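You operate a simulated robot arm through the tools that you are given. There is no shell and no other tool. Be economical: measure what you need, move in short steps, check, and stop when the job is done.

You run a simulated two-armed robot. Do the job below in one go: nothing can be reset, and whatever is moved stays where it is left.

## Task
Wipe up the spill on the top of the small table with the red rag and put it back.
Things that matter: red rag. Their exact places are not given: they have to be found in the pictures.

It is judged by the outcome, as a careful person would: the job done as asked, and still so three seconds after it is handed in. It fails if anything else is knocked over, pushed out of place, dropped, spilled or broken.

## Robot
Two 7-joint arms with two-finger parallel grippers on one trunk, on a base that drives. Base frame: it is fixed to the floor where the robot stands at the start and does not move with it; the origin is under the middle of the robot, x ahead of it, y to its left, z up. Lengths are in mm, angles in degrees, forces in N, time in s.
The left shoulder is at the start at [50, 165, 1255], the right one opposite. Payload 3.91 kg a hand.
The TCP of each hand is the grasp point between the finger pads, 30 mm short of the fingertips. In the tool frame z runs along the fingers and y along their closing line. The gripper opens to 110 mm. The fingers are 20 mm wide and 10 mm thick; the gripper's body (48 by 112 mm) begins 55 mm behind the TCP.
Orientation is told as [roll, pitch, yaw] about the base's x, y, z axes, in that order, counted from this pose: with the fingers straight down and closing along the base's y, the tool's x points along the base's -x, its y along +y and its z along -z.

## Interface
- The arms move only by the tool servo_tool. It takes "left_increments", "right_increments" or both (then of equal length, played together; a hand with none holds still); each is a list of rows, each a list of 7 numbers: the turn, a rotation vector about the tool's x, y, z in units of 60 degrees (1.0 is 60 degrees), then the shift along the tool's x, y, z in units of 300 mm (1.0 is 300 mm), then the finger opening in mm, from 0 to 110. In form: [[wx, wy, wz, dx, dy, dz, gripper], ...]. A call has 1 to 10 rows; each row is the pose to reach, as a shift and turn from the pose commanded when the call began, along the tool's axes at that moment. A call with a number of a shift or a turn outside -1 to 1 is refused whole. Each row takes 0.2 s and may step no farther than 50 mm and 8.6 degrees from the row before; otherwise, or with a gripper value out of range, the whole call is refused. A pose out of reach is approached as far as the arm can. The call stops where the force on the tool passes 40 N (or 10 N more than at its start, if that is more) or the arm is blocked; 0.2 s more then pass. Each finger travels about 45 mm/s and halts on what it meets, pressing with about 35 N; the grip force reading is that of the motor and also rises with nothing between the fingers. The clock runs only during rows and for 0.2 s after the last one: add rows that repeat a pose to give the fingers time. It gives the time, the measured TCP pose, the force on the tool (base axes), the opening and the grip force at its end, in the units of the frame above (readings bear some noise), with the torque about the TCP (base axes, N m) and any sound that the robot's microphone picked up.
- Cameras (640 x 400 px; columns grow to the right, rows downward): "scene" is now at [117.5, 13.3, 1429.4]; the picture's right is [0.15, -0.99, 0.00], its down [-0.50, -0.08, -0.86] and it looks along [0.85, 0.13, -0.51] (base axes); focal length 272 px, centre (320, 200). "left" rides on the left gripper at [72, -17, -103] in its tool frame; the picture's right is [0.23, 0.97, 0.00], its down [-0.76, 0.18, -0.62] and it looks along [-0.61, 0.14, 0.78] (tool axes); focal length 222 px, centre (320, 200). "right" rides on the right gripper at [73, 17, -103] in its tool frame; the picture's right is [-0.23, 0.97, 0.00], its down [-0.76, -0.18, -0.62] and it looks along [-0.61, -0.14, 0.78] (tool axes); focal length 222 px, centre (320, 200).
- get_image(camera): a new picture of that camera. It takes no simulated time.
- move_column(by): slides the trunk up (or, below 0, down) by that many mm; the arms and the scene camera ride with it, the base frame stays. It gives what a move gives, with no picture.
- roll_base(legs): drives the robot by 1 to 6 legs, each [ahead, left, turn to the left] in mm, mm and degrees, along the robot's own axes; the way and the turn of a leg run together, so that a leg with both is an arc; at most 1500 mm and 180 degrees a leg. The arms and the cameras ride along, it lands a little off, and it stops where it bumps. It gives what a move gives.
- head_to(pan, tilt): turns the head with the scene camera to pan (to the left, within 80 degrees either way) and tilt (down, from -29 to 69), counted from straight ahead of the robot. It gives what a move gives.
- pixel_to_xyz(camera, pixels): for up to 12 pixels [column, row] of the newest picture of that camera ("zoom" is the newest enlarged one), the place [x, y, z] in the base frame of the surface seen there, good to about 2 mm. It takes no simulated time.
- close_up(camera, box): a new picture of the part [left, top, right, bottom] of that camera's present view, enlarged. It takes no simulated time.
- close_job(): hands the job in; it is judged then, once.

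Go step by step. Measure first, check grasps and placings, and put right what went wrong. The budget is 80 turns and 62 pictures, counting those below and the enlarged ones. Unless the task says otherwise, let go and move clear before handing in, and close with one line.

The tools are called after ">>>" by a JSON object that holds its "fn" and its "kwargs". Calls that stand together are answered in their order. servo_tool: Moves the arms, as the interface text tells. Its arguments: {"type":"object","properties":{"left_increments":{"type":"array","items":{"type":"array","items":{"type":"number"}}},"right_increments":{"type":"array","items":{"type":"array","items":{"type":"number"}}}},"required":[]} The other tools are called the same way: move_column (by) slides the trunk up or down; roll_base (legs) drives the base; head_to (pan, tilt) turns the head that bears the scene camera; get_image (camera) takes a picture; pixel_to_xyz (camera, pixels) gives the place of the surface under pixels of a picture; close_up (camera, box) takes an enlarged picture of a part of a camera's view; close_job () hands the job in.

At the start:

```text
clock: 0.0
left_position: [380.3, 169.4, 1235.1]
left_tcp_rot: [0.0, 0.0, 0.0]
left_wrist_force: [-0.2, -0.3, -0.2]
left_torque: [0.0, 0.03, -0.03]
left_width: 109.9
left_finger_force: 0.0
right_position: [399.3, -119.8, 1229.9]
right_tcp_rot: [0.0, 0.0, 0.0]
right_wrist_force: [-0.5, -0.1, 0.1]
right_torque: [0.01, 0.02, 0.0]
right_width: 110.4
right_finger_force: 0.2
trunk travel left (down, up): [-475.0, 28.0]
robot x, y, heading: [1.5, 1.6, 0.1]
head pan, tilt: [8.6, 30.5]
```

scene: 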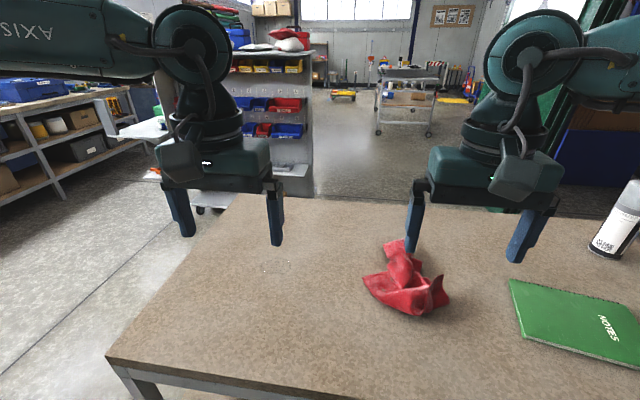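
right: 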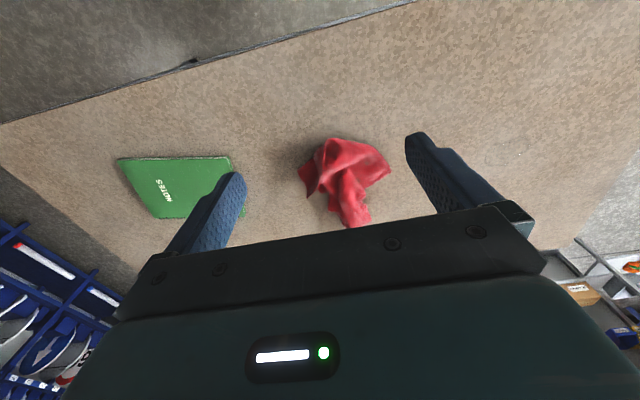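
left: 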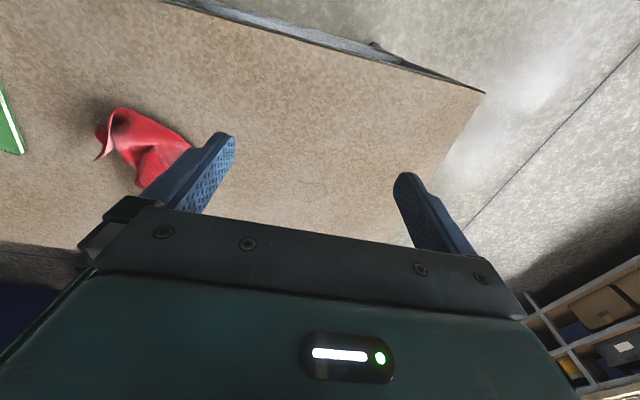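

The red rag lies on the table ahead (scene 405,285), but no spill is clearly visible yet. I will look closer at the table top and around the room.

>>> {"fn": "close_up", "kwargs": {"camera": "scene", "box": [100, 180, 460, 400]}}

>>> {"fn": "close_up", "kwargs": {"camera": "left", "box": [200, 60, 480, 260]}}

>>> {"fn": "pixel_to_xyz", "kwargs": {"camera": "scene", "pixels": [[405, 285], [400, 250], [415, 312], [368, 285], [446, 298], [262, 265], [110, 360], [235, 197], [600, 350], [515, 285]]}}

```text
1.78 times, centred on (280, 290) of scene
```

zoom: 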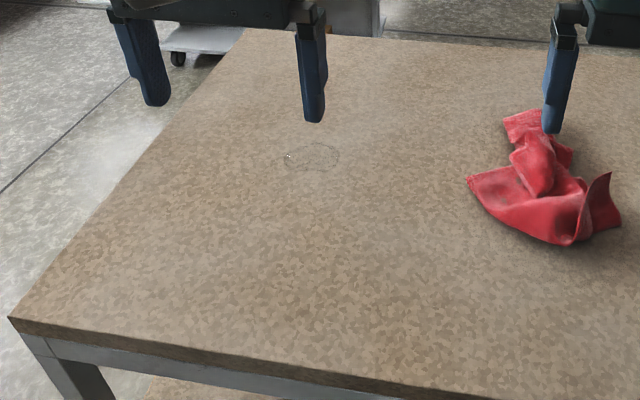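

```text
2.00 times, centred on (340, 160) of left
```

zoom: 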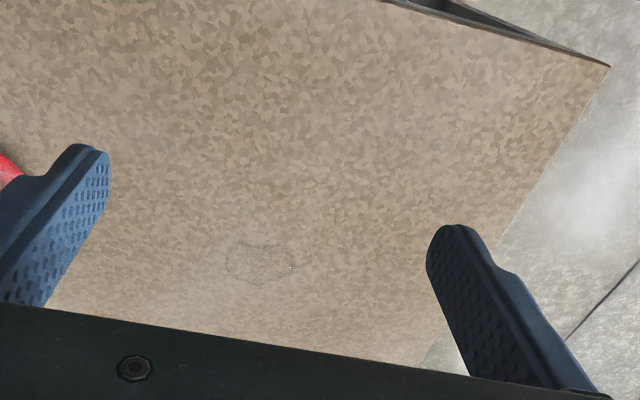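

```text
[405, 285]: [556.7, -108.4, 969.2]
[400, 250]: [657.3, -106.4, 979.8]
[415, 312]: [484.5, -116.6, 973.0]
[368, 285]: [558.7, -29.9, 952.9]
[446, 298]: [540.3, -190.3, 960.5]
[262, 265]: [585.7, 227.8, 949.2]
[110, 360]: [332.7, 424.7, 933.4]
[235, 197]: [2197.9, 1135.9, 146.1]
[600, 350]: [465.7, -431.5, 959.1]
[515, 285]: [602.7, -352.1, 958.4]
```

A faint ring-like outline shows near scene (275,266), possibly a clear puddle. I enlarge it and also look around for another small table.

>>> {"fn": "close_up", "kwargs": {"camera": "scene", "box": [235, 245, 315, 295]}}

>>> {"fn": "pixel_to_xyz", "kwargs": {"camera": "zoom", "pixels": [[320, 200]]}}

>>> {"fn": "close_up", "kwargs": {"camera": "scene", "box": [340, 40, 480, 150]}}

>>> {"fn": "close_up", "kwargs": {"camera": "scene", "box": [100, 80, 320, 220]}}

```text
8.00 times, centred on (275, 270) of scene
```

zoom: 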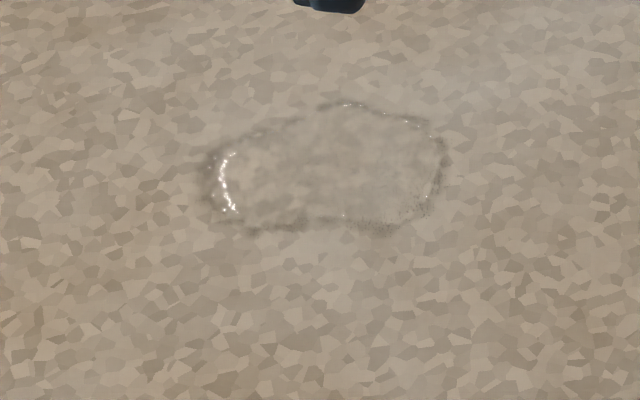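

```text
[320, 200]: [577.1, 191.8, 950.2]
```

```text
3.64 times, centred on (410, 95) of scene
```

zoom: 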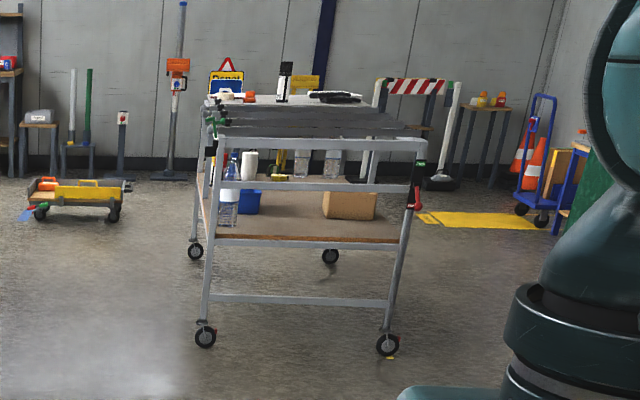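

```text
2.86 times, centred on (210, 150) of scene
```

zoom: 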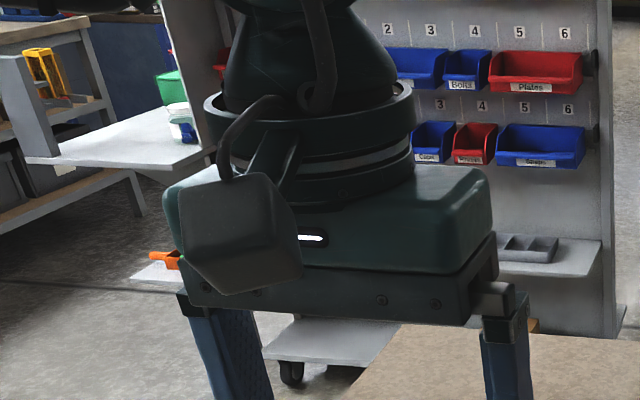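

A clear puddle lies on this table, spanning zoom (200–445,100–235), i.e. about scene (260–291,257–275). I'll look to the sides to be sure there is no other small table meant, or a second spill.

>>> {"fn": "head_to", "kwargs": {"pan": -45, "tilt": 35}}

>>> {"fn": "get_image", "kwargs": {"camera": "scene"}}

>>> {"fn": "head_to", "kwargs": {"pan": 60, "tilt": 35}}

>>> {"fn": "get_image", "kwargs": {"camera": "scene"}}

>>> {"fn": "head_to", "kwargs": {"pan": 0, "tilt": 50}}

>>> {"fn": "get_image", "kwargs": {"camera": "scene"}}

```text
clock: 1.2
left_position: [380.9, 169.0, 1236.3]
left_tcp_rot: [0.0, 0.0, 0.1]
left_wrist_force: [-0.3, 0.3, -0.3]
left_torque: [0.03, -0.03, 0.0]
left_width: 110.1
left_finger_force: 0.0
right_position: [399.5, -118.7, 1231.0]
right_tcp_rot: [-0.1, 0.0, -0.1]
right_wrist_force: [-0.1, 0.7, -0.2]
right_torque: [0.03, -0.01, 0.01]
right_width: 110.2
right_finger_force: 0.1
trunk travel left (down, up): [-475.0, 28.0]
robot x, y, heading: [2.7, 0.3, 0.1]
head pan, tilt: [-45.0, 35.0]
```

```text
53 pictures are left
```

scene: 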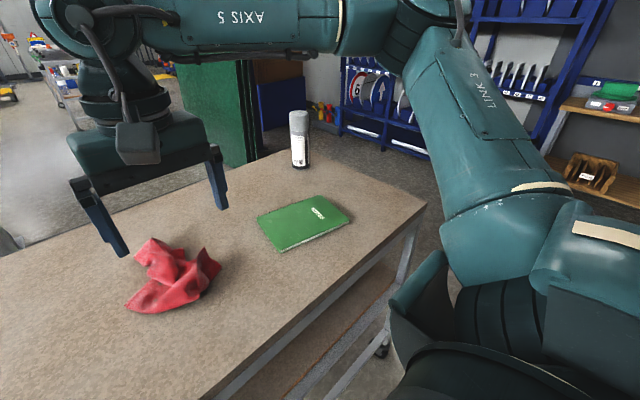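

```text
clock: 3.0
left_position: [380.9, 168.9, 1234.9]
left_tcp_rot: [0.0, -0.1, 0.0]
left_wrist_force: [0.3, -0.2, -0.1]
left_torque: [0.0, 0.02, 0.03]
left_width: 110.0
left_finger_force: 0.1
right_position: [399.1, -119.0, 1230.9]
right_tcp_rot: [-0.1, 0.0, 0.0]
right_wrist_force: [0.2, 0.1, -0.7]
right_torque: [0.02, 0.0, 0.03]
right_width: 109.6
right_finger_force: 0.0
trunk travel left (down, up): [-475.0, 28.0]
robot x, y, heading: [-3.3, 2.0, -0.0]
head pan, tilt: [60.0, 35.0]
```

```text
52 pictures are left
```

scene: 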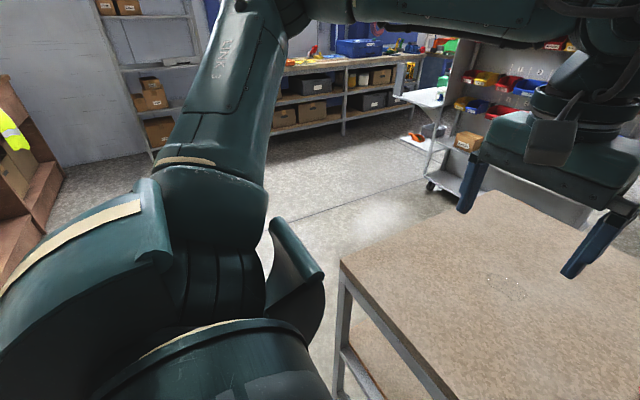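

```text
clock: 4.3
left_position: [381.0, 169.3, 1235.3]
left_tcp_rot: [0.0, 0.0, -0.1]
left_wrist_force: [-0.1, 0.3, 0.9]
left_torque: [-0.01, 0.01, 0.01]
left_width: 110.0
left_finger_force: 0.1
right_position: [399.6, -120.4, 1230.8]
right_tcp_rot: [0.0, 0.0, -0.1]
right_wrist_force: [0.1, 0.0, 0.1]
right_torque: [-0.03, -0.01, 0.01]
right_width: 110.0
right_finger_force: 0.1
trunk travel left (down, up): [-475.0, 28.0]
robot x, y, heading: [2.5, -0.8, -0.1]
head pan, tilt: [0.0, 50.0]
```

```text
51 pictures are left
```

scene: 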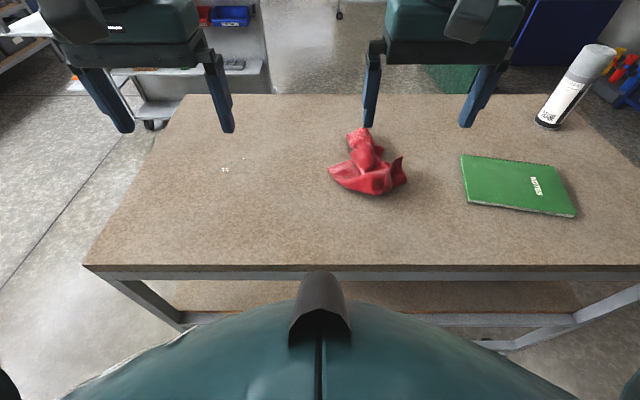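

This is the only table with a spill (glints now at scene 225,168). I measure the puddle outline and the rag from enlarged views.

>>> {"fn": "close_up", "kwargs": {"camera": "scene", "box": [185, 140, 281, 200]}}

>>> {"fn": "close_up", "kwargs": {"camera": "scene", "box": [312, 115, 424, 205]}}

>>> {"fn": "pixel_to_xyz", "kwargs": {"camera": "scene", "pixels": [[225, 168], [365, 172], [360, 135], [331, 172], [375, 192], [404, 160], [367, 152], [370, 168], [385, 180], [350, 180]]}}

```text
6.67 times, centred on (233, 170) of scene
```

zoom: 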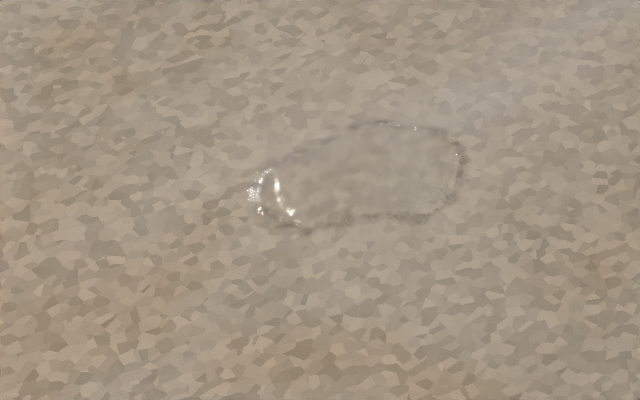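

```text
4.44 times, centred on (368, 160) of scene
```

zoom: 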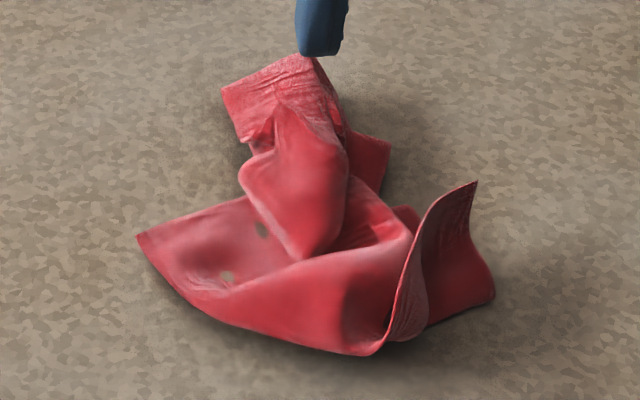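

```text
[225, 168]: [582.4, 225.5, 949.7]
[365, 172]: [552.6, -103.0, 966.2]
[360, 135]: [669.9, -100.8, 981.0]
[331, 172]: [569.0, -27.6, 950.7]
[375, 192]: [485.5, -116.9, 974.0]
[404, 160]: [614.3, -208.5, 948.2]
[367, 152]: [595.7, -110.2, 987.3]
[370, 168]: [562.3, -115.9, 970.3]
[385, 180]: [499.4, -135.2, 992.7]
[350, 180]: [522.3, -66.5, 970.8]
```

The puddle is centred near scene (240,166) and the rag's main fold tops out near (595,-110,987). I measure the puddle's edge and shift the base 150 mm left so the right hand covers both the rag and the spill.

>>> {"fn": "pixel_to_xyz", "kwargs": {"camera": "scene", "pixels": [[222, 168], [255, 164], [242, 158], [232, 175], [250, 173], [232, 162], [240, 166], [253, 159], [345, 149], [360, 149], [378, 149], [360, 144]]}}

>>> {"fn": "roll_base", "kwargs": {"legs": [[0, 150, 0]]}}

>>> {"fn": "get_image", "kwargs": {"camera": "right"}}

```text
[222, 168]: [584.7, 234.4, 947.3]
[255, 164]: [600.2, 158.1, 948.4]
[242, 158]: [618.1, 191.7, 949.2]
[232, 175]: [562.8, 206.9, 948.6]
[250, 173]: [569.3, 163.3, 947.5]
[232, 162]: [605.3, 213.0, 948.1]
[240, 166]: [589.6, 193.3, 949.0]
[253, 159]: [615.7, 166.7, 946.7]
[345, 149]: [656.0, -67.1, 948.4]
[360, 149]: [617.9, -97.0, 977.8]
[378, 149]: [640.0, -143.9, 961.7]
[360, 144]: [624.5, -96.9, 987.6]
```

```text
clock: 5.7
left_position: [380.5, 317.9, 1235.0]
left_tcp_rot: [0.0, 0.0, 0.1]
left_wrist_force: [-0.4, 0.6, -0.2]
left_torque: [-0.02, 0.01, 0.0]
left_width: 110.0
left_finger_force: 0.0
right_position: [399.9, 29.5, 1230.8]
right_tcp_rot: [0.0, 0.0, -0.1]
right_wrist_force: [0.8, -0.1, 0.1]
right_torque: [-0.03, -0.01, 0.02]
right_width: 109.8
right_finger_force: 0.0
trunk travel left (down, up): [-475.0, 28.0]
robot x, y, heading: [-3.0, 147.0, 0.1]
head pan, tilt: [0.0, 50.0]
```

```text
48 pictures are left
```

right: 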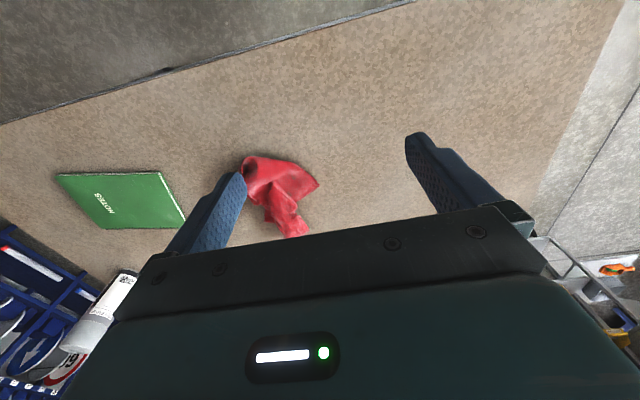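

The base moved 147 mm left; the puddle spans x 560–620, y 158–235. I move the right hand above the rag's fold at about (605,-105,1130).

>>> {"fn": "servo_tool", "kwargs": {"right_increments": [[0, 0, 0, -0.114, -0.075, 0.0555, 110], [0, 0, 0, -0.228, -0.15, 0.111, 110], [0, 0, 0, -0.342, -0.225, 0.167, 110], [0, 0, 0, -0.456, -0.3, 0.222, 110], [0, 0, 0, -0.57, -0.375, 0.278, 110], [0, 0, 0, -0.683, -0.448, 0.333, 110], [0, 0, 0, -0.683, -0.448, 0.333, 110]]}}

>>> {"fn": "get_image", "kwargs": {"camera": "right"}}

>>> {"fn": "get_image", "kwargs": {"camera": "scene"}}

```text
clock: 7.3
left_position: [380.1, 317.3, 1236.0]
left_tcp_rot: [0.0, 0.0, 0.0]
left_wrist_force: [-0.5, -0.3, 0.3]
left_torque: [-0.01, -0.01, 0.0]
left_width: 109.9
left_finger_force: 0.0
right_position: [603.5, -106.7, 1132.2]
right_tcp_rot: [-0.1, -0.1, 0.0]
right_wrist_force: [0.1, 0.2, 0.0]
right_torque: [0.01, -0.02, 0.01]
right_width: 110.0
right_finger_force: 0.0
trunk travel left (down, up): [-475.0, 28.0]
robot x, y, heading: [-0.1, 150.2, -0.2]
head pan, tilt: [0.0, 50.0]
```

```text
47 pictures are left
```

right: 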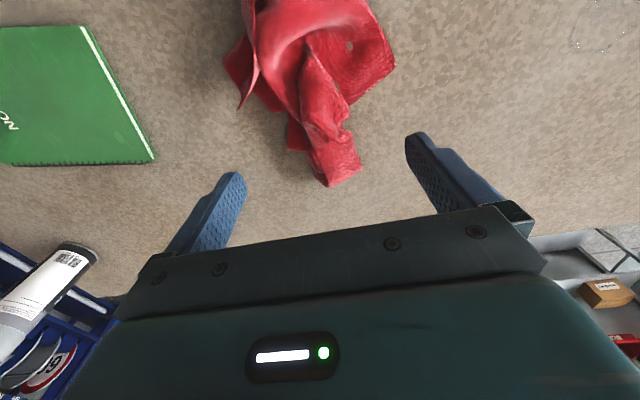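

```text
46 pictures are left
```

scene: 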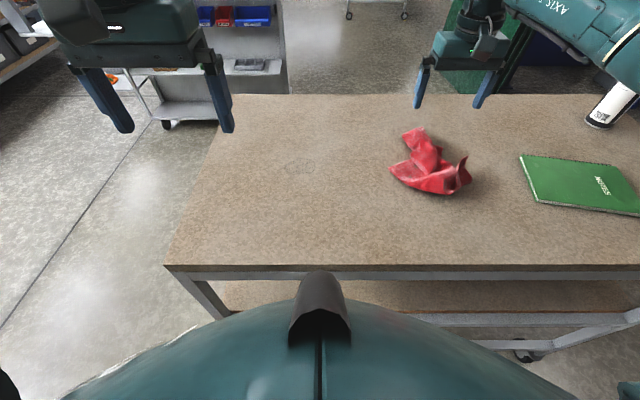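

In the right picture the fold runs from (300,40) down to (335,180). I measure its edges at several points.

>>> {"fn": "pixel_to_xyz", "kwargs": {"camera": "right", "pixels": [[335, 182], [325, 120], [302, 105], [345, 105], [318, 80], [290, 80], [342, 80], [245, 100], [250, 30], [305, 40], [390, 65], [290, 145]]}}

>>> {"fn": "close_up", "kwargs": {"camera": "right", "box": [210, 0, 430, 200]}}

```text
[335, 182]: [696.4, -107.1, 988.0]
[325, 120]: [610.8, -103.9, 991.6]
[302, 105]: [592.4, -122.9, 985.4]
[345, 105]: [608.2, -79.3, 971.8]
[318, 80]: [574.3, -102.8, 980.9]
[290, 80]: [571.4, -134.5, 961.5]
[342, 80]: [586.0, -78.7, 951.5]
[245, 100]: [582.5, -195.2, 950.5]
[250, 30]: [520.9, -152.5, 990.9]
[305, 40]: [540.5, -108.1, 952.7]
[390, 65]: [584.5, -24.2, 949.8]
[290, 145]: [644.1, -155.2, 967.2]
```

```text
2.00 times, centred on (320, 100) of right
```

zoom: 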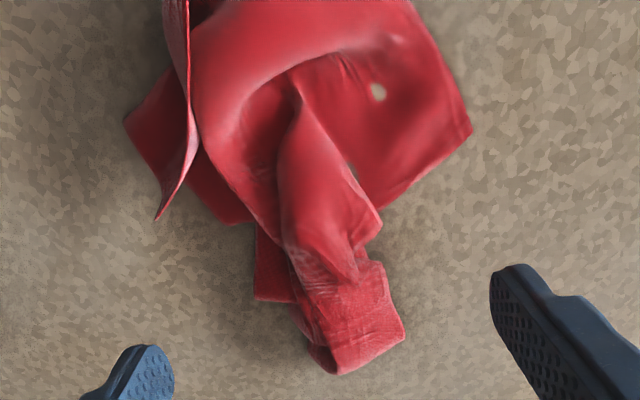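

The fold is about 45 mm wide at x≈610, centred at y≈-101, top z≈991. I descend to TCP z≈986 straddling it with fingers open 104 mm.

>>> {"fn": "servo_tool", "kwargs": {"right_increments": [[0, 0, 0, -0.038, 0.019, 0.12, 104], [0, 0, 0, -0.038, 0.019, 0.24, 104], [0, 0, 0, -0.038, 0.019, 0.32, 104], [0, 0, 0, -0.038, 0.019, 0.4, 104], [0, 0, 0, -0.038, 0.019, 0.45, 104], [0, 0, 0, -0.038, 0.019, 0.487, 104], [0, 0, 0, -0.038, 0.019, 0.487, 104]]}}

>>> {"fn": "get_image", "kwargs": {"camera": "right"}}

```text
clock: 8.9
left_position: [380.8, 317.4, 1235.0]
left_tcp_rot: [0.0, 0.0, 0.0]
left_wrist_force: [0.0, -0.6, 0.3]
left_torque: [0.01, 0.0, -0.03]
left_width: 109.9
left_finger_force: 0.0
right_position: [614.6, -100.3, 985.1]
right_tcp_rot: [0.0, 0.1, -0.1]
right_wrist_force: [-0.6, 0.2, 0.1]
right_torque: [-0.05, -0.01, 0.02]
right_width: 103.5
right_finger_force: 0.0
trunk travel left (down, up): [-475.0, 28.0]
robot x, y, heading: [-0.5, 148.8, 0.1]
head pan, tilt: [0.0, 50.0]
```

```text
44 pictures are left
```

right: 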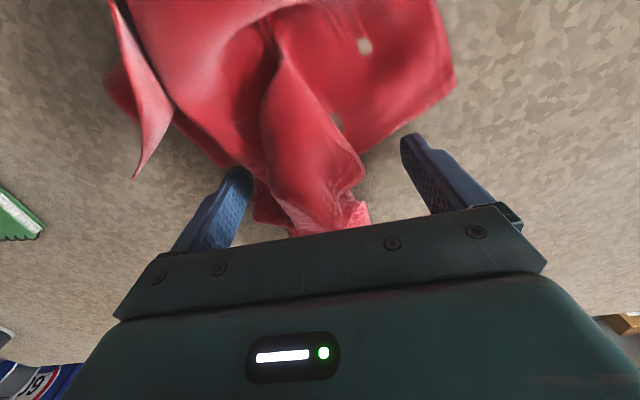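

The fingers straddle the fold without contact. I close them.

>>> {"fn": "servo_tool", "kwargs": {"right_increments": [[0, 0, 0, 0, 0, 0, 60], [0, 0, 0, 0, 0, 0, 30], [0, 0, 0, 0, 0, 0, 10], [0, 0, 0, 0, 0, 0, 0], [0, 0, 0, 0, 0, 0, 0], [0, 0, 0, 0, 0, 0, 0], [0, 0, 0, 0, 0, 0, 0], [0, 0, 0, 0, 0, 0, 0]]}}

>>> {"fn": "get_image", "kwargs": {"camera": "right"}}

```text
clock: 10.7
left_position: [380.6, 318.0, 1235.1]
left_tcp_rot: [0.0, 0.1, 0.0]
left_wrist_force: [-0.3, 0.0, -0.2]
left_torque: [0.01, -0.01, -0.04]
left_width: 110.0
left_finger_force: 0.2
right_position: [615.3, -100.0, 984.7]
right_tcp_rot: [0.0, 0.0, -0.2]
right_wrist_force: [0.1, 0.3, 1.5]
right_torque: [-0.02, 0.01, -0.01]
right_width: 4.6
right_finger_force: 35.1
trunk travel left (down, up): [-475.0, 28.0]
robot x, y, heading: [0.7, 148.8, -0.1]
head pan, tilt: [0.0, 50.0]
```

```text
43 pictures are left
```

right: 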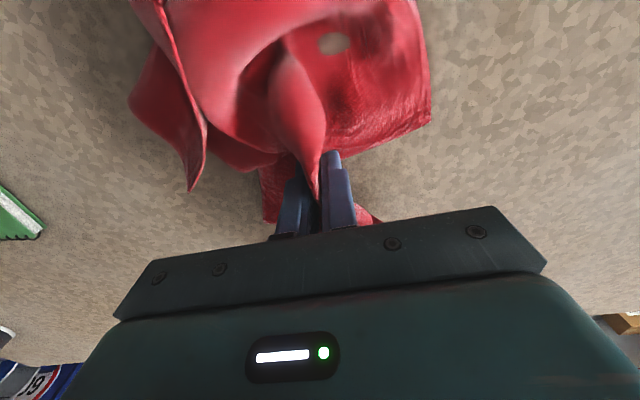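

The soft cloth is pinched (width 4.6 mm, grip 35 N). I lift it 130 mm and look.

>>> {"fn": "servo_tool", "kwargs": {"right_increments": [[0, 0, 0, 0, 0, -0.08, 0], [0, 0, 0, 0, 0, -0.16, 0], [0, 0, 0, 0, 0, -0.24, 0], [0, 0, 0, 0, 0, -0.32, 0], [0, 0, 0, 0, 0, -0.4, 0], [0, 0, 0, 0, 0, -0.45, 0], [0, 0, 0, 0, 0, -0.45, 0]]}}

>>> {"fn": "get_image", "kwargs": {"camera": "right"}}

>>> {"fn": "get_image", "kwargs": {"camera": "scene"}}

```text
clock: 12.3
left_position: [381.3, 318.1, 1236.2]
left_tcp_rot: [0.0, -0.1, 0.0]
left_wrist_force: [0.1, 0.3, -1.6]
left_torque: [0.01, -0.02, 0.0]
left_width: 110.1
left_finger_force: 0.1
right_position: [613.9, -100.7, 1118.3]
right_tcp_rot: [0.0, 0.0, -0.2]
right_wrist_force: [0.0, 0.1, -0.1]
right_torque: [0.0, 0.01, 0.03]
right_width: 4.6
right_finger_force: 35.4
trunk travel left (down, up): [-475.0, 28.0]
robot x, y, heading: [3.4, 145.9, 0.0]
head pan, tilt: [0.0, 50.0]
```

```text
42 pictures are left
```

right: 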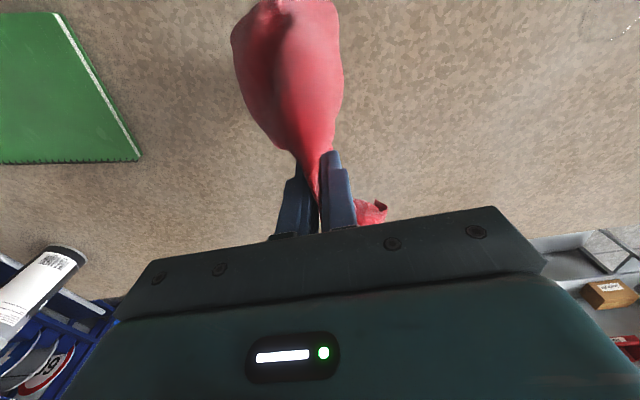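

```text
41 pictures are left
```

scene: 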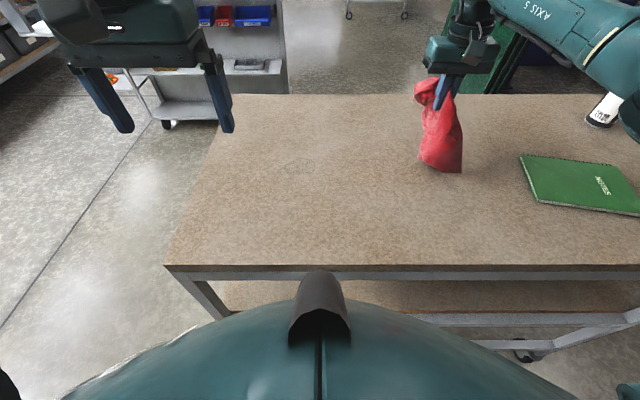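

The whole rag hangs from the gripper. I lift slightly more and carry it left to above the puddle, while moving the left hand 100 mm out of the way.

>>> {"fn": "servo_tool", "kwargs": {"right_increments": [[0, 0, 0, 0, 0, -0.1, 0], [0, 0, 0, 0.01, 0.15, -0.12, 0], [0, 0, 0, 0.02, 0.3, -0.12, 0], [0, 0, 0, 0.03, 0.45, -0.12, 0], [0, 0, 0, 0.03, 0.6, -0.12, 0], [0, 0, 0, 0.03, 0.75, -0.12, 0], [0, 0, 0, 0.03, 0.88, -0.12, 0], [0, 0, 0, 0.03, 0.988, -0.12, 0], [0, 0, 0, 0.03, 0.988, -0.12, 0]], "left_increments": [[0, 0, 0, 0, 0.11, 0, 110], [0, 0, 0, 0, 0.22, 0, 110], [0, 0, 0, 0, 0.33, 0, 110], [0, 0, 0, 0, 0.33, 0, 110], [0, 0, 0, 0, 0.33, 0, 110], [0, 0, 0, 0, 0.33, 0, 110], [0, 0, 0, 0, 0.33, 0, 110], [0, 0, 0, 0, 0.33, 0, 110], [0, 0, 0, 0, 0.33, 0, 110]]}}

>>> {"fn": "get_image", "kwargs": {"camera": "scene"}}

>>> {"fn": "get_image", "kwargs": {"camera": "right"}}

```text
clock: 14.3
left_position: [380.2, 416.9, 1234.0]
left_tcp_rot: [0.0, 0.0, 0.0]
left_wrist_force: [-0.8, 0.1, -0.3]
left_torque: [0.0, -0.01, 0.05]
left_width: 110.0
left_finger_force: 0.0
right_position: [590.3, 192.2, 1155.3]
right_tcp_rot: [0.0, -0.1, -0.1]
right_wrist_force: [-0.9, 0.2, -0.3]
right_torque: [0.0, 0.01, 0.01]
right_width: 4.7
right_finger_force: 35.2
right hand out of reach, approached as far as the arm can: row 7, 8, 9
trunk travel left (down, up): [-475.0, 28.0]
robot x, y, heading: [-0.5, 148.8, -0.1]
head pan, tilt: [0.0, 50.0]
```

```text
40 pictures are left
```

scene: 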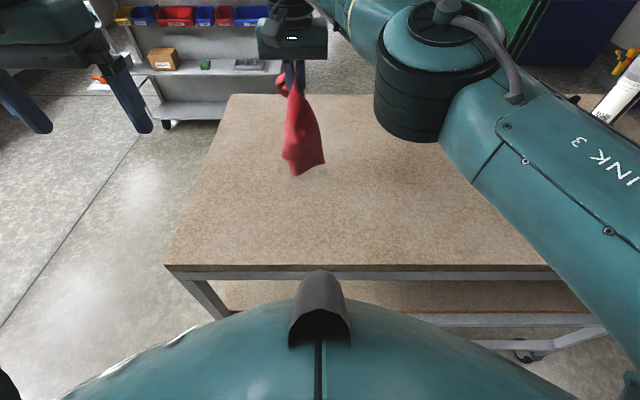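

```text
39 pictures are left
```

right: 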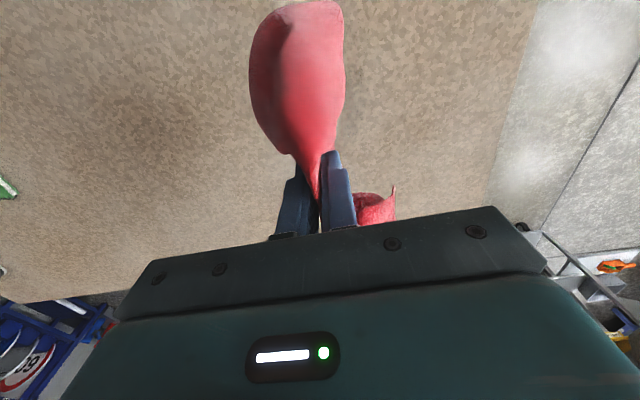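

The arm's limit was just reached at y=192, so I roll the base 150 mm further left, and then bring the hand back to the puddle.

>>> {"fn": "roll_base", "kwargs": {"legs": [[0, 150, 0]]}}

>>> {"fn": "servo_tool", "kwargs": {"right_increments": [[0, 0, 0, -0.03, -0.15, 0, 0], [0, 0, 0, -0.05, -0.3, 0, 0], [0, 0, 0, -0.05, -0.4, 0, 0], [0, 0, 0, -0.05, -0.46, 0, 0], [0, 0, 0, -0.05, -0.46, 0, 0], [0, 0, 0, -0.05, -0.46, 0, 0]]}}

>>> {"fn": "get_image", "kwargs": {"camera": "scene"}}

```text
clock: 15.7
left_position: [380.4, 564.9, 1233.7]
left_tcp_rot: [-0.1, 0.0, 0.0]
left_wrist_force: [0.0, -0.4, 0.5]
left_torque: [-0.02, 0.01, 0.01]
left_width: 110.0
left_finger_force: 0.1
right_position: [590.1, 339.9, 1154.6]
right_tcp_rot: [0.0, 0.0, 0.0]
right_wrist_force: [0.1, 1.3, 0.0]
right_torque: [-0.04, -0.01, 0.01]
right_width: 5.0
right_finger_force: 35.4
trunk travel left (down, up): [-475.0, 28.0]
robot x, y, heading: [2.9, 294.3, 0.2]
head pan, tilt: [0.0, 50.0]
```

```text
clock: 17.1
left_position: [380.9, 564.9, 1236.2]
left_tcp_rot: [0.0, 0.0, 0.0]
left_wrist_force: [0.2, 0.2, -0.6]
left_torque: [0.04, -0.01, 0.02]
left_width: 109.9
left_finger_force: 0.1
right_position: [633.4, 206.1, 1171.1]
right_tcp_rot: [0.0, 0.1, -0.1]
right_wrist_force: [0.4, -0.2, 0.4]
right_torque: [-0.01, -0.01, 0.0]
right_width: 4.8
right_finger_force: 35.5
right hand out of reach, approached as far as the arm can: row 1, 2, 3, 4, 5, 6
trunk travel left (down, up): [-475.0, 28.0]
robot x, y, heading: [0.3, 297.6, -0.3]
head pan, tilt: [0.0, 50.0]
```

```text
38 pictures are left
```

scene: 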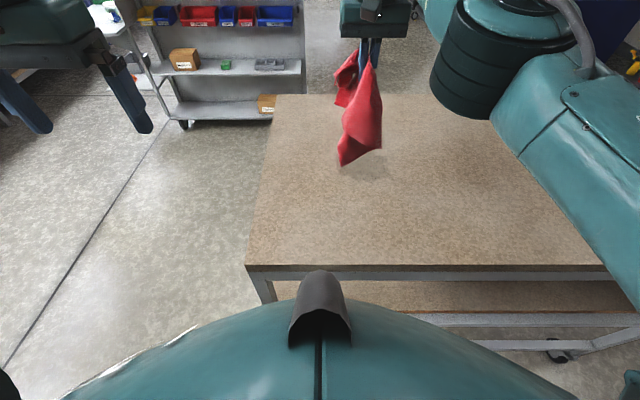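

The hand is now at (633,206,1171), slightly too far out. I bring it back toward the robot, over the puddle, and lower a bit.

>>> {"fn": "servo_tool", "kwargs": {"right_increments": [[0, 0, 0, 0.07, 0, 0, 0], [0, 0, 0, 0.12, 0, 0.07, 0], [0, 0, 0, 0.12, 0, 0.14, 0], [0, 0, 0, 0.12, 0, 0.14, 0]]}}

>>> {"fn": "get_image", "kwargs": {"camera": "scene"}}

```text
clock: 18.1
left_position: [380.1, 564.0, 1234.4]
left_tcp_rot: [0.0, 0.1, 0.1]
left_wrist_force: [-0.1, 0.2, 0.4]
left_torque: [0.0, -0.03, -0.01]
left_width: 109.8
left_finger_force: 0.0
right_position: [642.6, 194.7, 1149.0]
right_tcp_rot: [0.1, 0.0, -0.1]
right_wrist_force: [-0.3, -1.2, -0.7]
right_torque: [0.01, 0.03, 0.03]
right_width: 4.6
right_finger_force: 35.1
right hand out of reach, approached as far as the arm can: row 1, 2, 3, 4
trunk travel left (down, up): [-475.0, 28.0]
robot x, y, heading: [-2.2, 296.1, -0.2]
head pan, tilt: [0.0, 50.0]
```

```text
37 pictures are left
```

scene: 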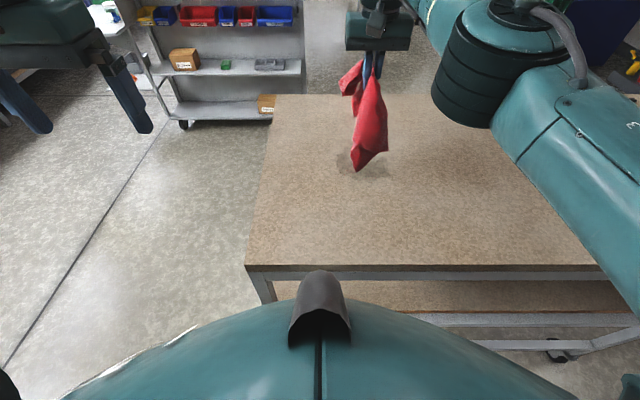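

The IK seems stuck near a joint limit left over from the far-left posture. I try moving right and up first to free it.

>>> {"fn": "servo_tool", "kwargs": {"right_increments": [[0, 0, 0, 0.0, -0.12, 0, 0], [0, 0, 0, 0.0, -0.24, 0, 0], [0, 0, 0, 0.0, -0.36, 0, 0], [0, 0, 0, 0.0, -0.45, 0, 0], [0, 0, 0, 0, -0.45, 0, 0]]}}

```text
clock: 19.3
left_position: [380.1, 565.2, 1235.4]
left_tcp_rot: [0.0, -0.1, 0.0]
left_wrist_force: [-0.3, -0.6, -0.1]
left_torque: [-0.03, 0.0, -0.02]
left_width: 110.0
left_finger_force: 0.1
right_position: [654.0, 93.9, 1146.1]
right_tcp_rot: [-0.4, 0.3, -3.9]
right_wrist_force: [0.1, 0.0, 0.2]
right_torque: [0.0, 0.02, 0.03]
right_width: 4.5
right_finger_force: 34.5
right hand out of reach, approached as far as the arm can: row 1, 2, 3, 4, 5
trunk travel left (down, up): [-475.0, 28.0]
robot x, y, heading: [-3.4, 293.3, 0.1]
head pan, tilt: [0.0, 50.0]
```

Still flagged out of reach at x=654 with some yaw drift. I now retreat clearly toward the robot.

>>> {"fn": "servo_tool", "kwargs": {"right_increments": [[0, 0, 0, 0.12, 0, 0, 0], [0, 0, 0, 0.24, 0, 0, 0], [0, 0, 0, 0.36, 0, 0, 0], [0, 0, 0, 0.48, 0, 0, 0], [0, 0, 0, 0.48, 0, 0, 0], [0, 0, 0, 0.48, 0, 0, 0]]}}

>>> {"fn": "get_image", "kwargs": {"camera": "scene"}}

```text
clock: 20.7
left_position: [379.7, 563.2, 1235.7]
left_tcp_rot: [0.0, 0.0, 0.0]
left_wrist_force: [0.0, 0.7, 0.1]
left_torque: [-0.02, -0.03, -0.02]
left_width: 110.0
left_finger_force: 0.1
right_position: [650.8, 103.7, 1161.6]
right_tcp_rot: [-0.3, 0.5, -3.7]
right_wrist_force: [-0.5, 0.5, 0.3]
right_torque: [-0.01, 0.0, 0.04]
right_width: 4.7
right_finger_force: 35.1
right hand out of reach, approached as far as the arm can: row 1, 2, 3, 4, 5, 6
trunk travel left (down, up): [-475.0, 28.0]
robot x, y, heading: [-3.3, 297.4, 0.0]
head pan, tilt: [0.0, 50.0]
```

```text
36 pictures are left
```

scene: 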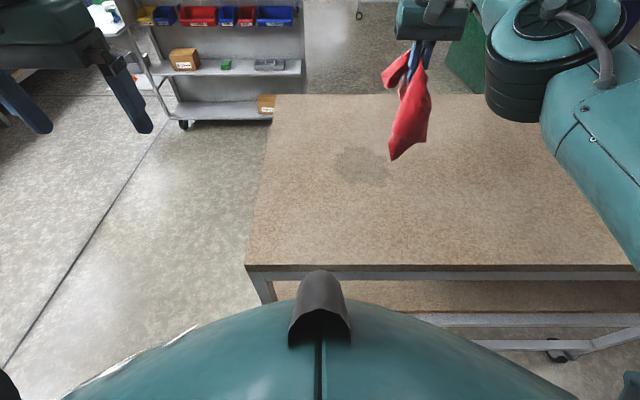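

The arm stays pinned near a joint limit. I return toward a posture that worked before (about 600 ahead, 250 right of the robot), a bit higher.

>>> {"fn": "servo_tool", "kwargs": {"right_increments": [[0, 0, 0, -0.16, -0.03, 0, 0], [0, 0, 0, -0.32, -0.06, -0.05, 0], [0, 0, 0, -0.45, -0.1, -0.1, 0], [0, 0, 0, -0.45, -0.2, -0.1, 0], [0, 0, 0, -0.45, -0.3, -0.1, 0], [0, 0, 0, -0.45, -0.3, -0.1, 0], [0, 0, 0, -0.45, -0.3, -0.1, 0]]}}

```text
refused: row 2 steps farther than a row can; nothing moved
```

>>> {"fn": "servo_tool", "kwargs": {"right_increments": [[0, 0, 0, -0.15, 0, 0, 0], [0, 0, 0, -0.3, 0, 0, 0], [0, 0, 0, -0.4, -0.1, 0, 0], [0, 0, 0, -0.4, -0.2, -0.08, 0], [0, 0, 0, -0.4, -0.3, -0.08, 0], [0, 0, 0, -0.4, -0.3, -0.08, 0], [0, 0, 0, -0.4, -0.3, -0.08, 0]]}}

```text
clock: 22.3
left_position: [380.4, 563.8, 1236.0]
left_tcp_rot: [0.0, 0.0, -0.1]
left_wrist_force: [-0.6, -0.5, 0.6]
left_torque: [0.04, -0.05, -0.02]
left_width: 109.7
left_finger_force: 0.0
right_position: [652.3, 68.8, 1168.6]
right_tcp_rot: [-0.3, 0.2, -4.0]
right_wrist_force: [0.2, 0.1, -0.6]
right_torque: [-0.01, 0.02, 0.04]
right_width: 4.6
right_finger_force: 35.2
right hand out of reach, approached as far as the arm can: row 1, 2, 3, 4, 5, 6, 7
trunk travel left (down, up): [-475.0, 28.0]
robot x, y, heading: [0.8, 296.2, -0.0]
head pan, tilt: [0.0, 50.0]
```

Still flagged. I keep moving right, back to the earlier workable side of the robot.

>>> {"fn": "servo_tool", "kwargs": {"right_increments": [[0, 0, 0, 0, -0.15, 0, 0], [0, 0, 0, 0, -0.3, 0, 0], [0, 0, 0, 0, -0.45, 0, 0], [0, 0, 0, 0, -0.6, 0, 0], [0, 0, 0, 0, -0.6, 0, 0], [0, 0, 0, 0, -0.6, 0, 0]]}}

>>> {"fn": "get_image", "kwargs": {"camera": "scene"}}

```text
clock: 23.7
left_position: [380.1, 564.0, 1235.8]
left_tcp_rot: [0.0, 0.0, 0.0]
left_wrist_force: [0.3, 0.1, 0.8]
left_torque: [0.0, -0.01, -0.03]
left_width: 109.9
left_finger_force: 0.0
right_position: [620.4, -72.7, 1161.8]
right_tcp_rot: [-0.4, 0.2, -4.0]
right_wrist_force: [-0.5, -0.3, 0.1]
right_torque: [0.04, 0.01, 0.06]
right_width: 4.7
right_finger_force: 35.5
right hand out of reach, approached as far as the arm can: row 2, 3, 4, 5, 6
trunk travel left (down, up): [-475.0, 28.0]
robot x, y, heading: [-3.3, 297.2, 0.2]
head pan, tilt: [0.0, 50.0]
```

```text
35 pictures are left
```

scene: 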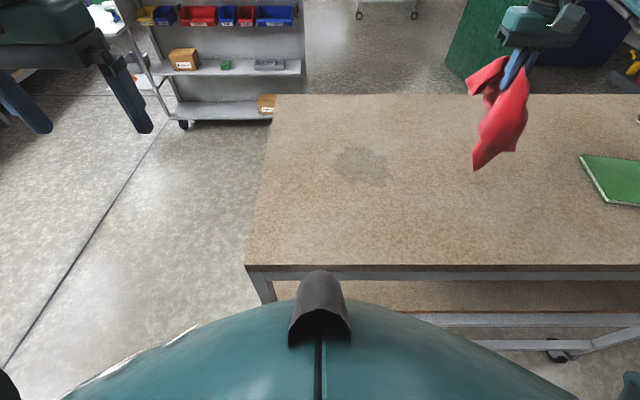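

Row 1 was accepted this time, and now the hand is just too far out (r≈720 mm). I pull back toward the robot in x.

>>> {"fn": "servo_tool", "kwargs": {"right_increments": [[0, 0, 0, 0.12, 0, 0, 0], [0, 0, 0, 0.24, 0, 0, 0], [0, 0, 0, 0.36, 0.0, 0, 0], [0, 0, 0, 0.36, 0.0, 0, 0], [0, 0, 0, 0.36, 0.0, 0, 0]]}}

```text
clock: 24.9
left_position: [379.7, 563.4, 1235.0]
left_tcp_rot: [0.0, 0.0, 0.0]
left_wrist_force: [-0.3, 0.2, 0.9]
left_torque: [0.02, 0.0, -0.02]
left_width: 110.1
left_finger_force: 0.0
right_position: [510.8, -65.2, 1163.7]
right_tcp_rot: [-0.3, 0.4, -3.9]
right_wrist_force: [-0.2, -0.3, -0.2]
right_torque: [0.03, 0.03, 0.0]
right_width: 4.8
right_finger_force: 35.0
trunk travel left (down, up): [-475.0, 28.0]
robot x, y, heading: [-2.4, 295.3, 0.0]
head pan, tilt: [0.0, 50.0]
```

The arm is free again at (511,-65). I correct the 4° yaw and move left to the puddle keeping x near 560.

>>> {"fn": "servo_tool", "kwargs": {"right_increments": [[0, 0, -0.065, 0, 0.14, 0, 0], [0, 0, -0.065, 0, 0.28, 0, 0], [0, 0, -0.065, 0, 0.42, 0, 0], [0, 0, -0.065, -0.03, 0.56, 0, 0], [0, 0, -0.065, -0.06, 0.7, 0, 0], [0, 0, -0.065, -0.09, 0.82, 0, 0], [0, 0, -0.065, -0.12, 0.86, 0, 0], [0, 0, -0.065, -0.12, 0.86, 0, 0]]}}

>>> {"fn": "get_image", "kwargs": {"camera": "scene"}}

```text
clock: 26.7
left_position: [380.5, 563.9, 1234.7]
left_tcp_rot: [0.0, 0.0, 0.0]
left_wrist_force: [-0.6, -0.3, 0.6]
left_torque: [0.0, 0.01, 0.01]
left_width: 110.1
left_finger_force: 0.1
right_position: [565.9, 190.4, 1161.8]
right_tcp_rot: [-0.3, 0.3, 0.0]
right_wrist_force: [0.2, -0.9, 0.0]
right_torque: [-0.01, 0.0, 0.02]
right_width: 4.4
right_finger_force: 35.0
trunk travel left (down, up): [-475.0, 28.0]
robot x, y, heading: [1.2, 293.6, 0.3]
head pan, tilt: [0.0, 50.0]
```

```text
34 pictures are left
```

scene: 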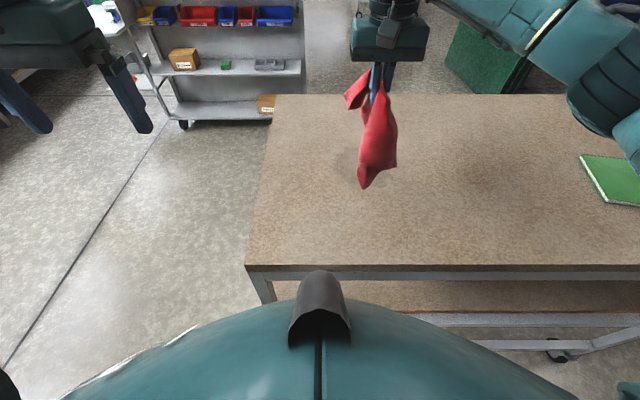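

The rag hangs over the puddle with no reach warnings. I lower it onto the spill to TCP z≈990.

>>> {"fn": "servo_tool", "kwargs": {"right_increments": [[0, 0, 0, -0.05, 0.02, 0.12, 0], [0, 0, 0, -0.1, 0.02, 0.24, 0], [0, 0, 0, -0.1, 0.02, 0.34, 0], [0, 0, 0, -0.1, 0.02, 0.42, 0], [0, 0, 0, -0.1, 0.02, 0.5, 0], [0, 0, 0, -0.1, 0.02, 0.573, 0], [0, 0, 0, -0.1, 0.02, 0.573, 0]]}}

>>> {"fn": "get_image", "kwargs": {"camera": "right"}}

>>> {"fn": "get_image", "kwargs": {"camera": "scene"}}

```text
clock: 28.3
left_position: [379.6, 564.0, 1236.4]
left_tcp_rot: [-0.1, 0.1, 0.0]
left_wrist_force: [0.0, -0.2, 0.6]
left_torque: [0.02, 0.04, -0.01]
left_width: 110.2
left_finger_force: 0.1
right_position: [595.3, 195.1, 988.8]
right_tcp_rot: [-0.2, 0.3, 0.0]
right_wrist_force: [0.9, 0.5, 1.2]
right_torque: [0.01, 0.02, -0.01]
right_width: 4.7
right_finger_force: 35.5
trunk travel left (down, up): [-475.0, 28.0]
robot x, y, heading: [-0.7, 298.7, -0.2]
head pan, tilt: [0.0, 50.0]
```

```text
33 pictures are left
```

right: 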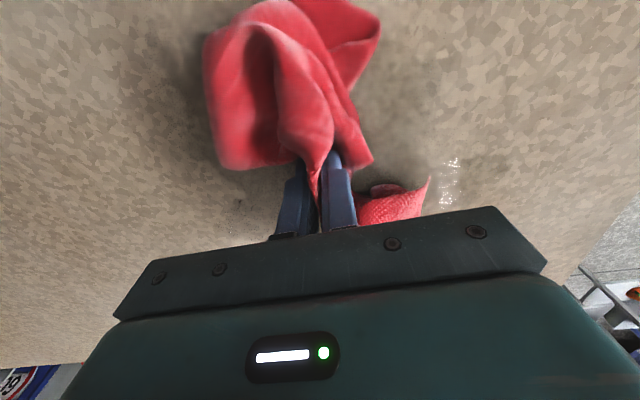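

```text
32 pictures are left
```

scene: 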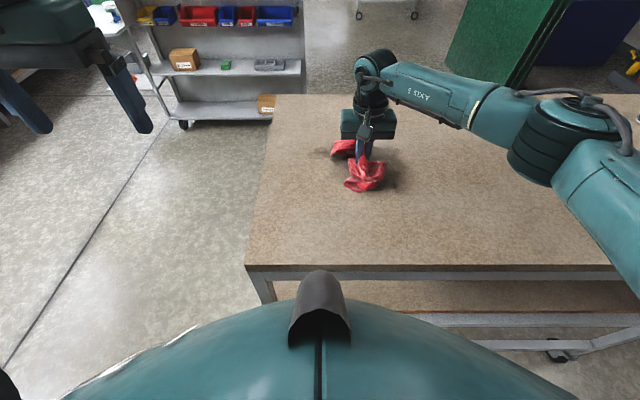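

The rag is bunched on the table over the puddle with light contact (1.2 N). I press 5 mm lower and sweep a loop over the whole spill area.

>>> {"fn": "servo_tool", "kwargs": {"right_increments": [[0, 0, 0, 0, 0, 0.015, 0], [0, 0, 0, 0, 0.133, 0.015, 0], [0, 0, 0, -0.133, 0.133, 0.015, 0], [0, 0, 0, -0.133, 0, 0.015, 0], [0, 0, 0, -0.133, -0.133, 0.015, 0], [0, 0, 0, 0, -0.15, 0.015, 0], [0, 0, 0, 0.117, -0.133, 0.015, 0], [0, 0, 0, 0.117, 0, 0.015, 0], [0, 0, 0, 0.117, 0.133, 0.015, 0], [0, 0, 0, 0, 0.067, 0.015, 0]]}}

>>> {"fn": "get_image", "kwargs": {"camera": "scene"}}

>>> {"fn": "get_image", "kwargs": {"camera": "right"}}

```text
clock: 30.5
left_position: [379.5, 564.3, 1234.6]
left_tcp_rot: [-0.1, -0.1, 0.0]
left_wrist_force: [0.6, -0.2, 0.2]
left_torque: [0.01, 0.0, 0.0]
left_width: 110.0
left_finger_force: 0.0
right_position: [594.3, 218.0, 984.9]
right_tcp_rot: [-0.3, 0.2, 0.1]
right_wrist_force: [-2.7, 2.1, 8.1]
right_torque: [0.06, 0.12, -0.04]
right_width: 4.7
right_finger_force: 35.0
right hand out of reach, approached as far as the arm can: row 3
trunk travel left (down, up): [-475.0, 28.0]
robot x, y, heading: [-1.0, 295.4, -0.1]
head pan, tilt: [0.0, 50.0]
```

```text
31 pictures are left
```

scene: 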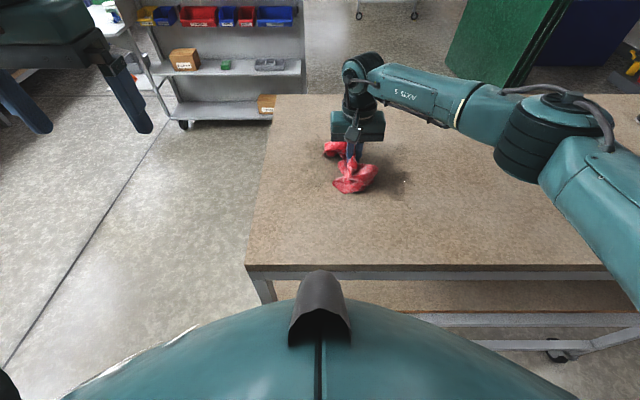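

```text
30 pictures are left
```

right: 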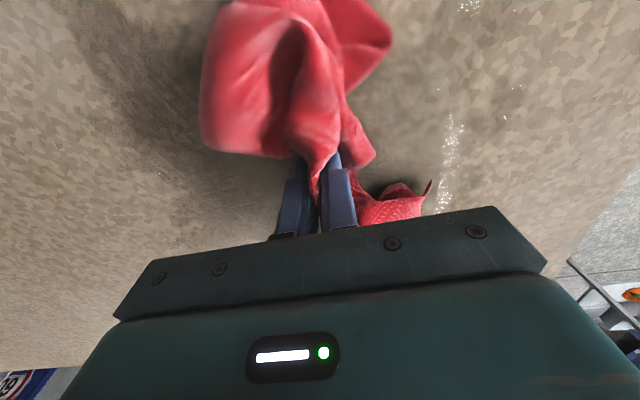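

Force is about 8 N, and wet marks/glints appear around the rag (right picture 445,160). I lift and shift aside to see what's left.

>>> {"fn": "servo_tool", "kwargs": {"right_increments": [[0, 0, 0, 0, 0, -0.12, 0], [0, 0, 0, 0, 0, -0.28, 0], [0, 0, 0, 0, 0, -0.43, 0], [0, 0, 0, 0.05, -0.13, -0.5, 0], [0, 0, 0, 0.05, -0.28, -0.5, 0], [0, 0, 0, 0.05, -0.43, -0.5, 0], [0, 0, 0, 0.05, -0.58, -0.5, 0], [0, 0, 0, 0.05, -0.58, -0.5, 0]]}}

>>> {"fn": "close_up", "kwargs": {"camera": "scene", "box": [270, 90, 510, 240]}}

>>> {"fn": "get_image", "kwargs": {"camera": "right"}}

```text
clock: 32.3
left_position: [381.2, 565.2, 1234.2]
left_tcp_rot: [0.1, 0.0, 0.0]
left_wrist_force: [-0.1, -0.2, -0.6]
left_torque: [-0.01, 0.01, -0.03]
left_width: 110.0
left_finger_force: 0.1
right_position: [580.4, 42.2, 1136.9]
right_tcp_rot: [-0.4, 0.3, -0.1]
right_wrist_force: [-0.3, 0.5, -0.5]
right_torque: [0.01, 0.0, -0.01]
right_width: 4.7
right_finger_force: 34.7
trunk travel left (down, up): [-475.0, 28.0]
robot x, y, heading: [1.4, 293.4, 0.1]
head pan, tilt: [0.0, 50.0]
```

```text
2.67 times, centred on (390, 165) of scene
```

zoom: 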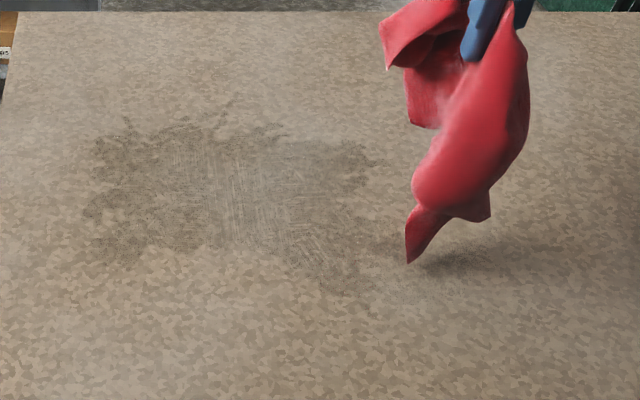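

```text
28 pictures are left
```

right: 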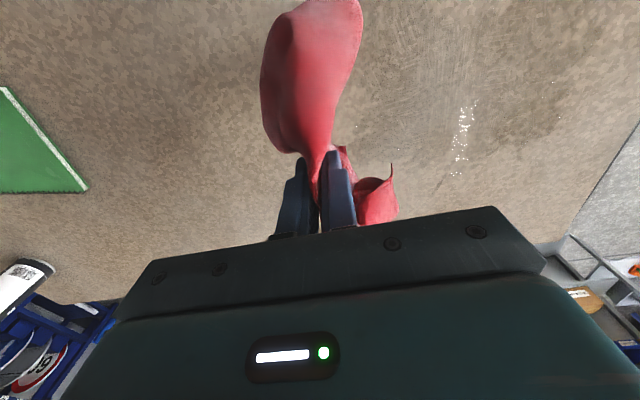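

A thin wet film now covers zoom (85–380,115–290), with the middle already streaked/wiped. I measure its extent.

>>> {"fn": "pixel_to_xyz", "kwargs": {"camera": "zoom", "pixels": [[85, 210], [130, 120], [380, 155], [225, 105], [130, 260], [340, 290], [240, 200], [300, 180], [110, 160]]}}

>>> {"fn": "close_up", "kwargs": {"camera": "scene", "box": [295, 120, 423, 200]}}

```text
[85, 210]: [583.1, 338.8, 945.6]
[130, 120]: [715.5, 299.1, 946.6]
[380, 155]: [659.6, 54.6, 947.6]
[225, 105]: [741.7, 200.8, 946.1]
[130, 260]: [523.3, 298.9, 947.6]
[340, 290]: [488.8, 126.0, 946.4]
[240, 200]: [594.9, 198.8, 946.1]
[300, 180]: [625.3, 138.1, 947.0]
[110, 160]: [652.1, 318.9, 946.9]
```

```text
5.00 times, centred on (359, 160) of scene
```

zoom: 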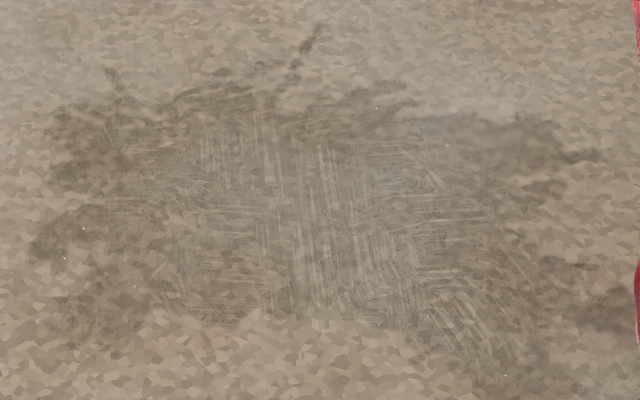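

The film spans x 490–740, y 55–340, further than the hand reaches from here. I look down at the gap between my base and the table to see whether I can drive forward.

>>> {"fn": "head_to", "kwargs": {"pan": 0, "tilt": 69}}

>>> {"fn": "get_image", "kwargs": {"camera": "scene"}}

>>> {"fn": "get_image", "kwargs": {"camera": "left"}}

```text
clock: 33.1
left_position: [379.5, 562.5, 1236.2]
left_tcp_rot: [0.0, 0.1, 0.0]
left_wrist_force: [0.0, -0.3, -1.5]
left_torque: [-0.04, -0.02, -0.02]
left_width: 110.1
left_finger_force: 0.1
right_position: [579.7, 44.1, 1135.7]
right_tcp_rot: [-0.2, 0.3, 0.0]
right_wrist_force: [-0.9, -0.3, 0.6]
right_torque: [-0.01, -0.01, -0.02]
right_width: 4.9
right_finger_force: 34.5
trunk travel left (down, up): [-475.0, 28.0]
robot x, y, heading: [-2.0, 299.9, -0.1]
head pan, tilt: [0.0, 68.8]
```

```text
26 pictures are left
```

scene: 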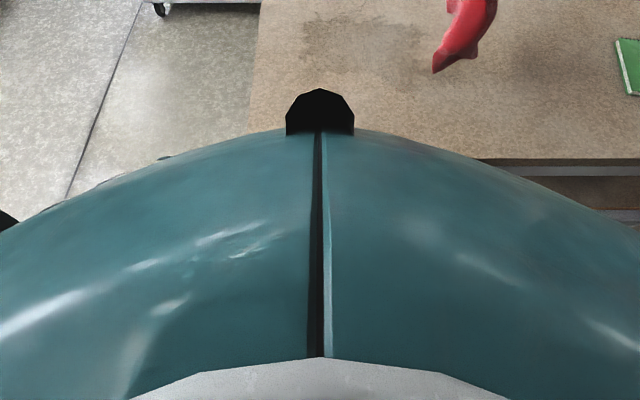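

```text
25 pictures are left
```

left: 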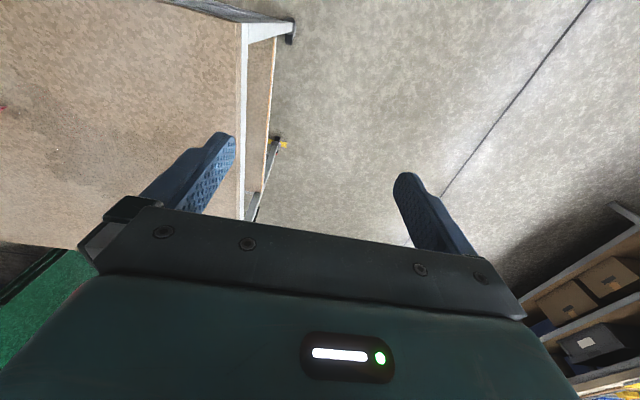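

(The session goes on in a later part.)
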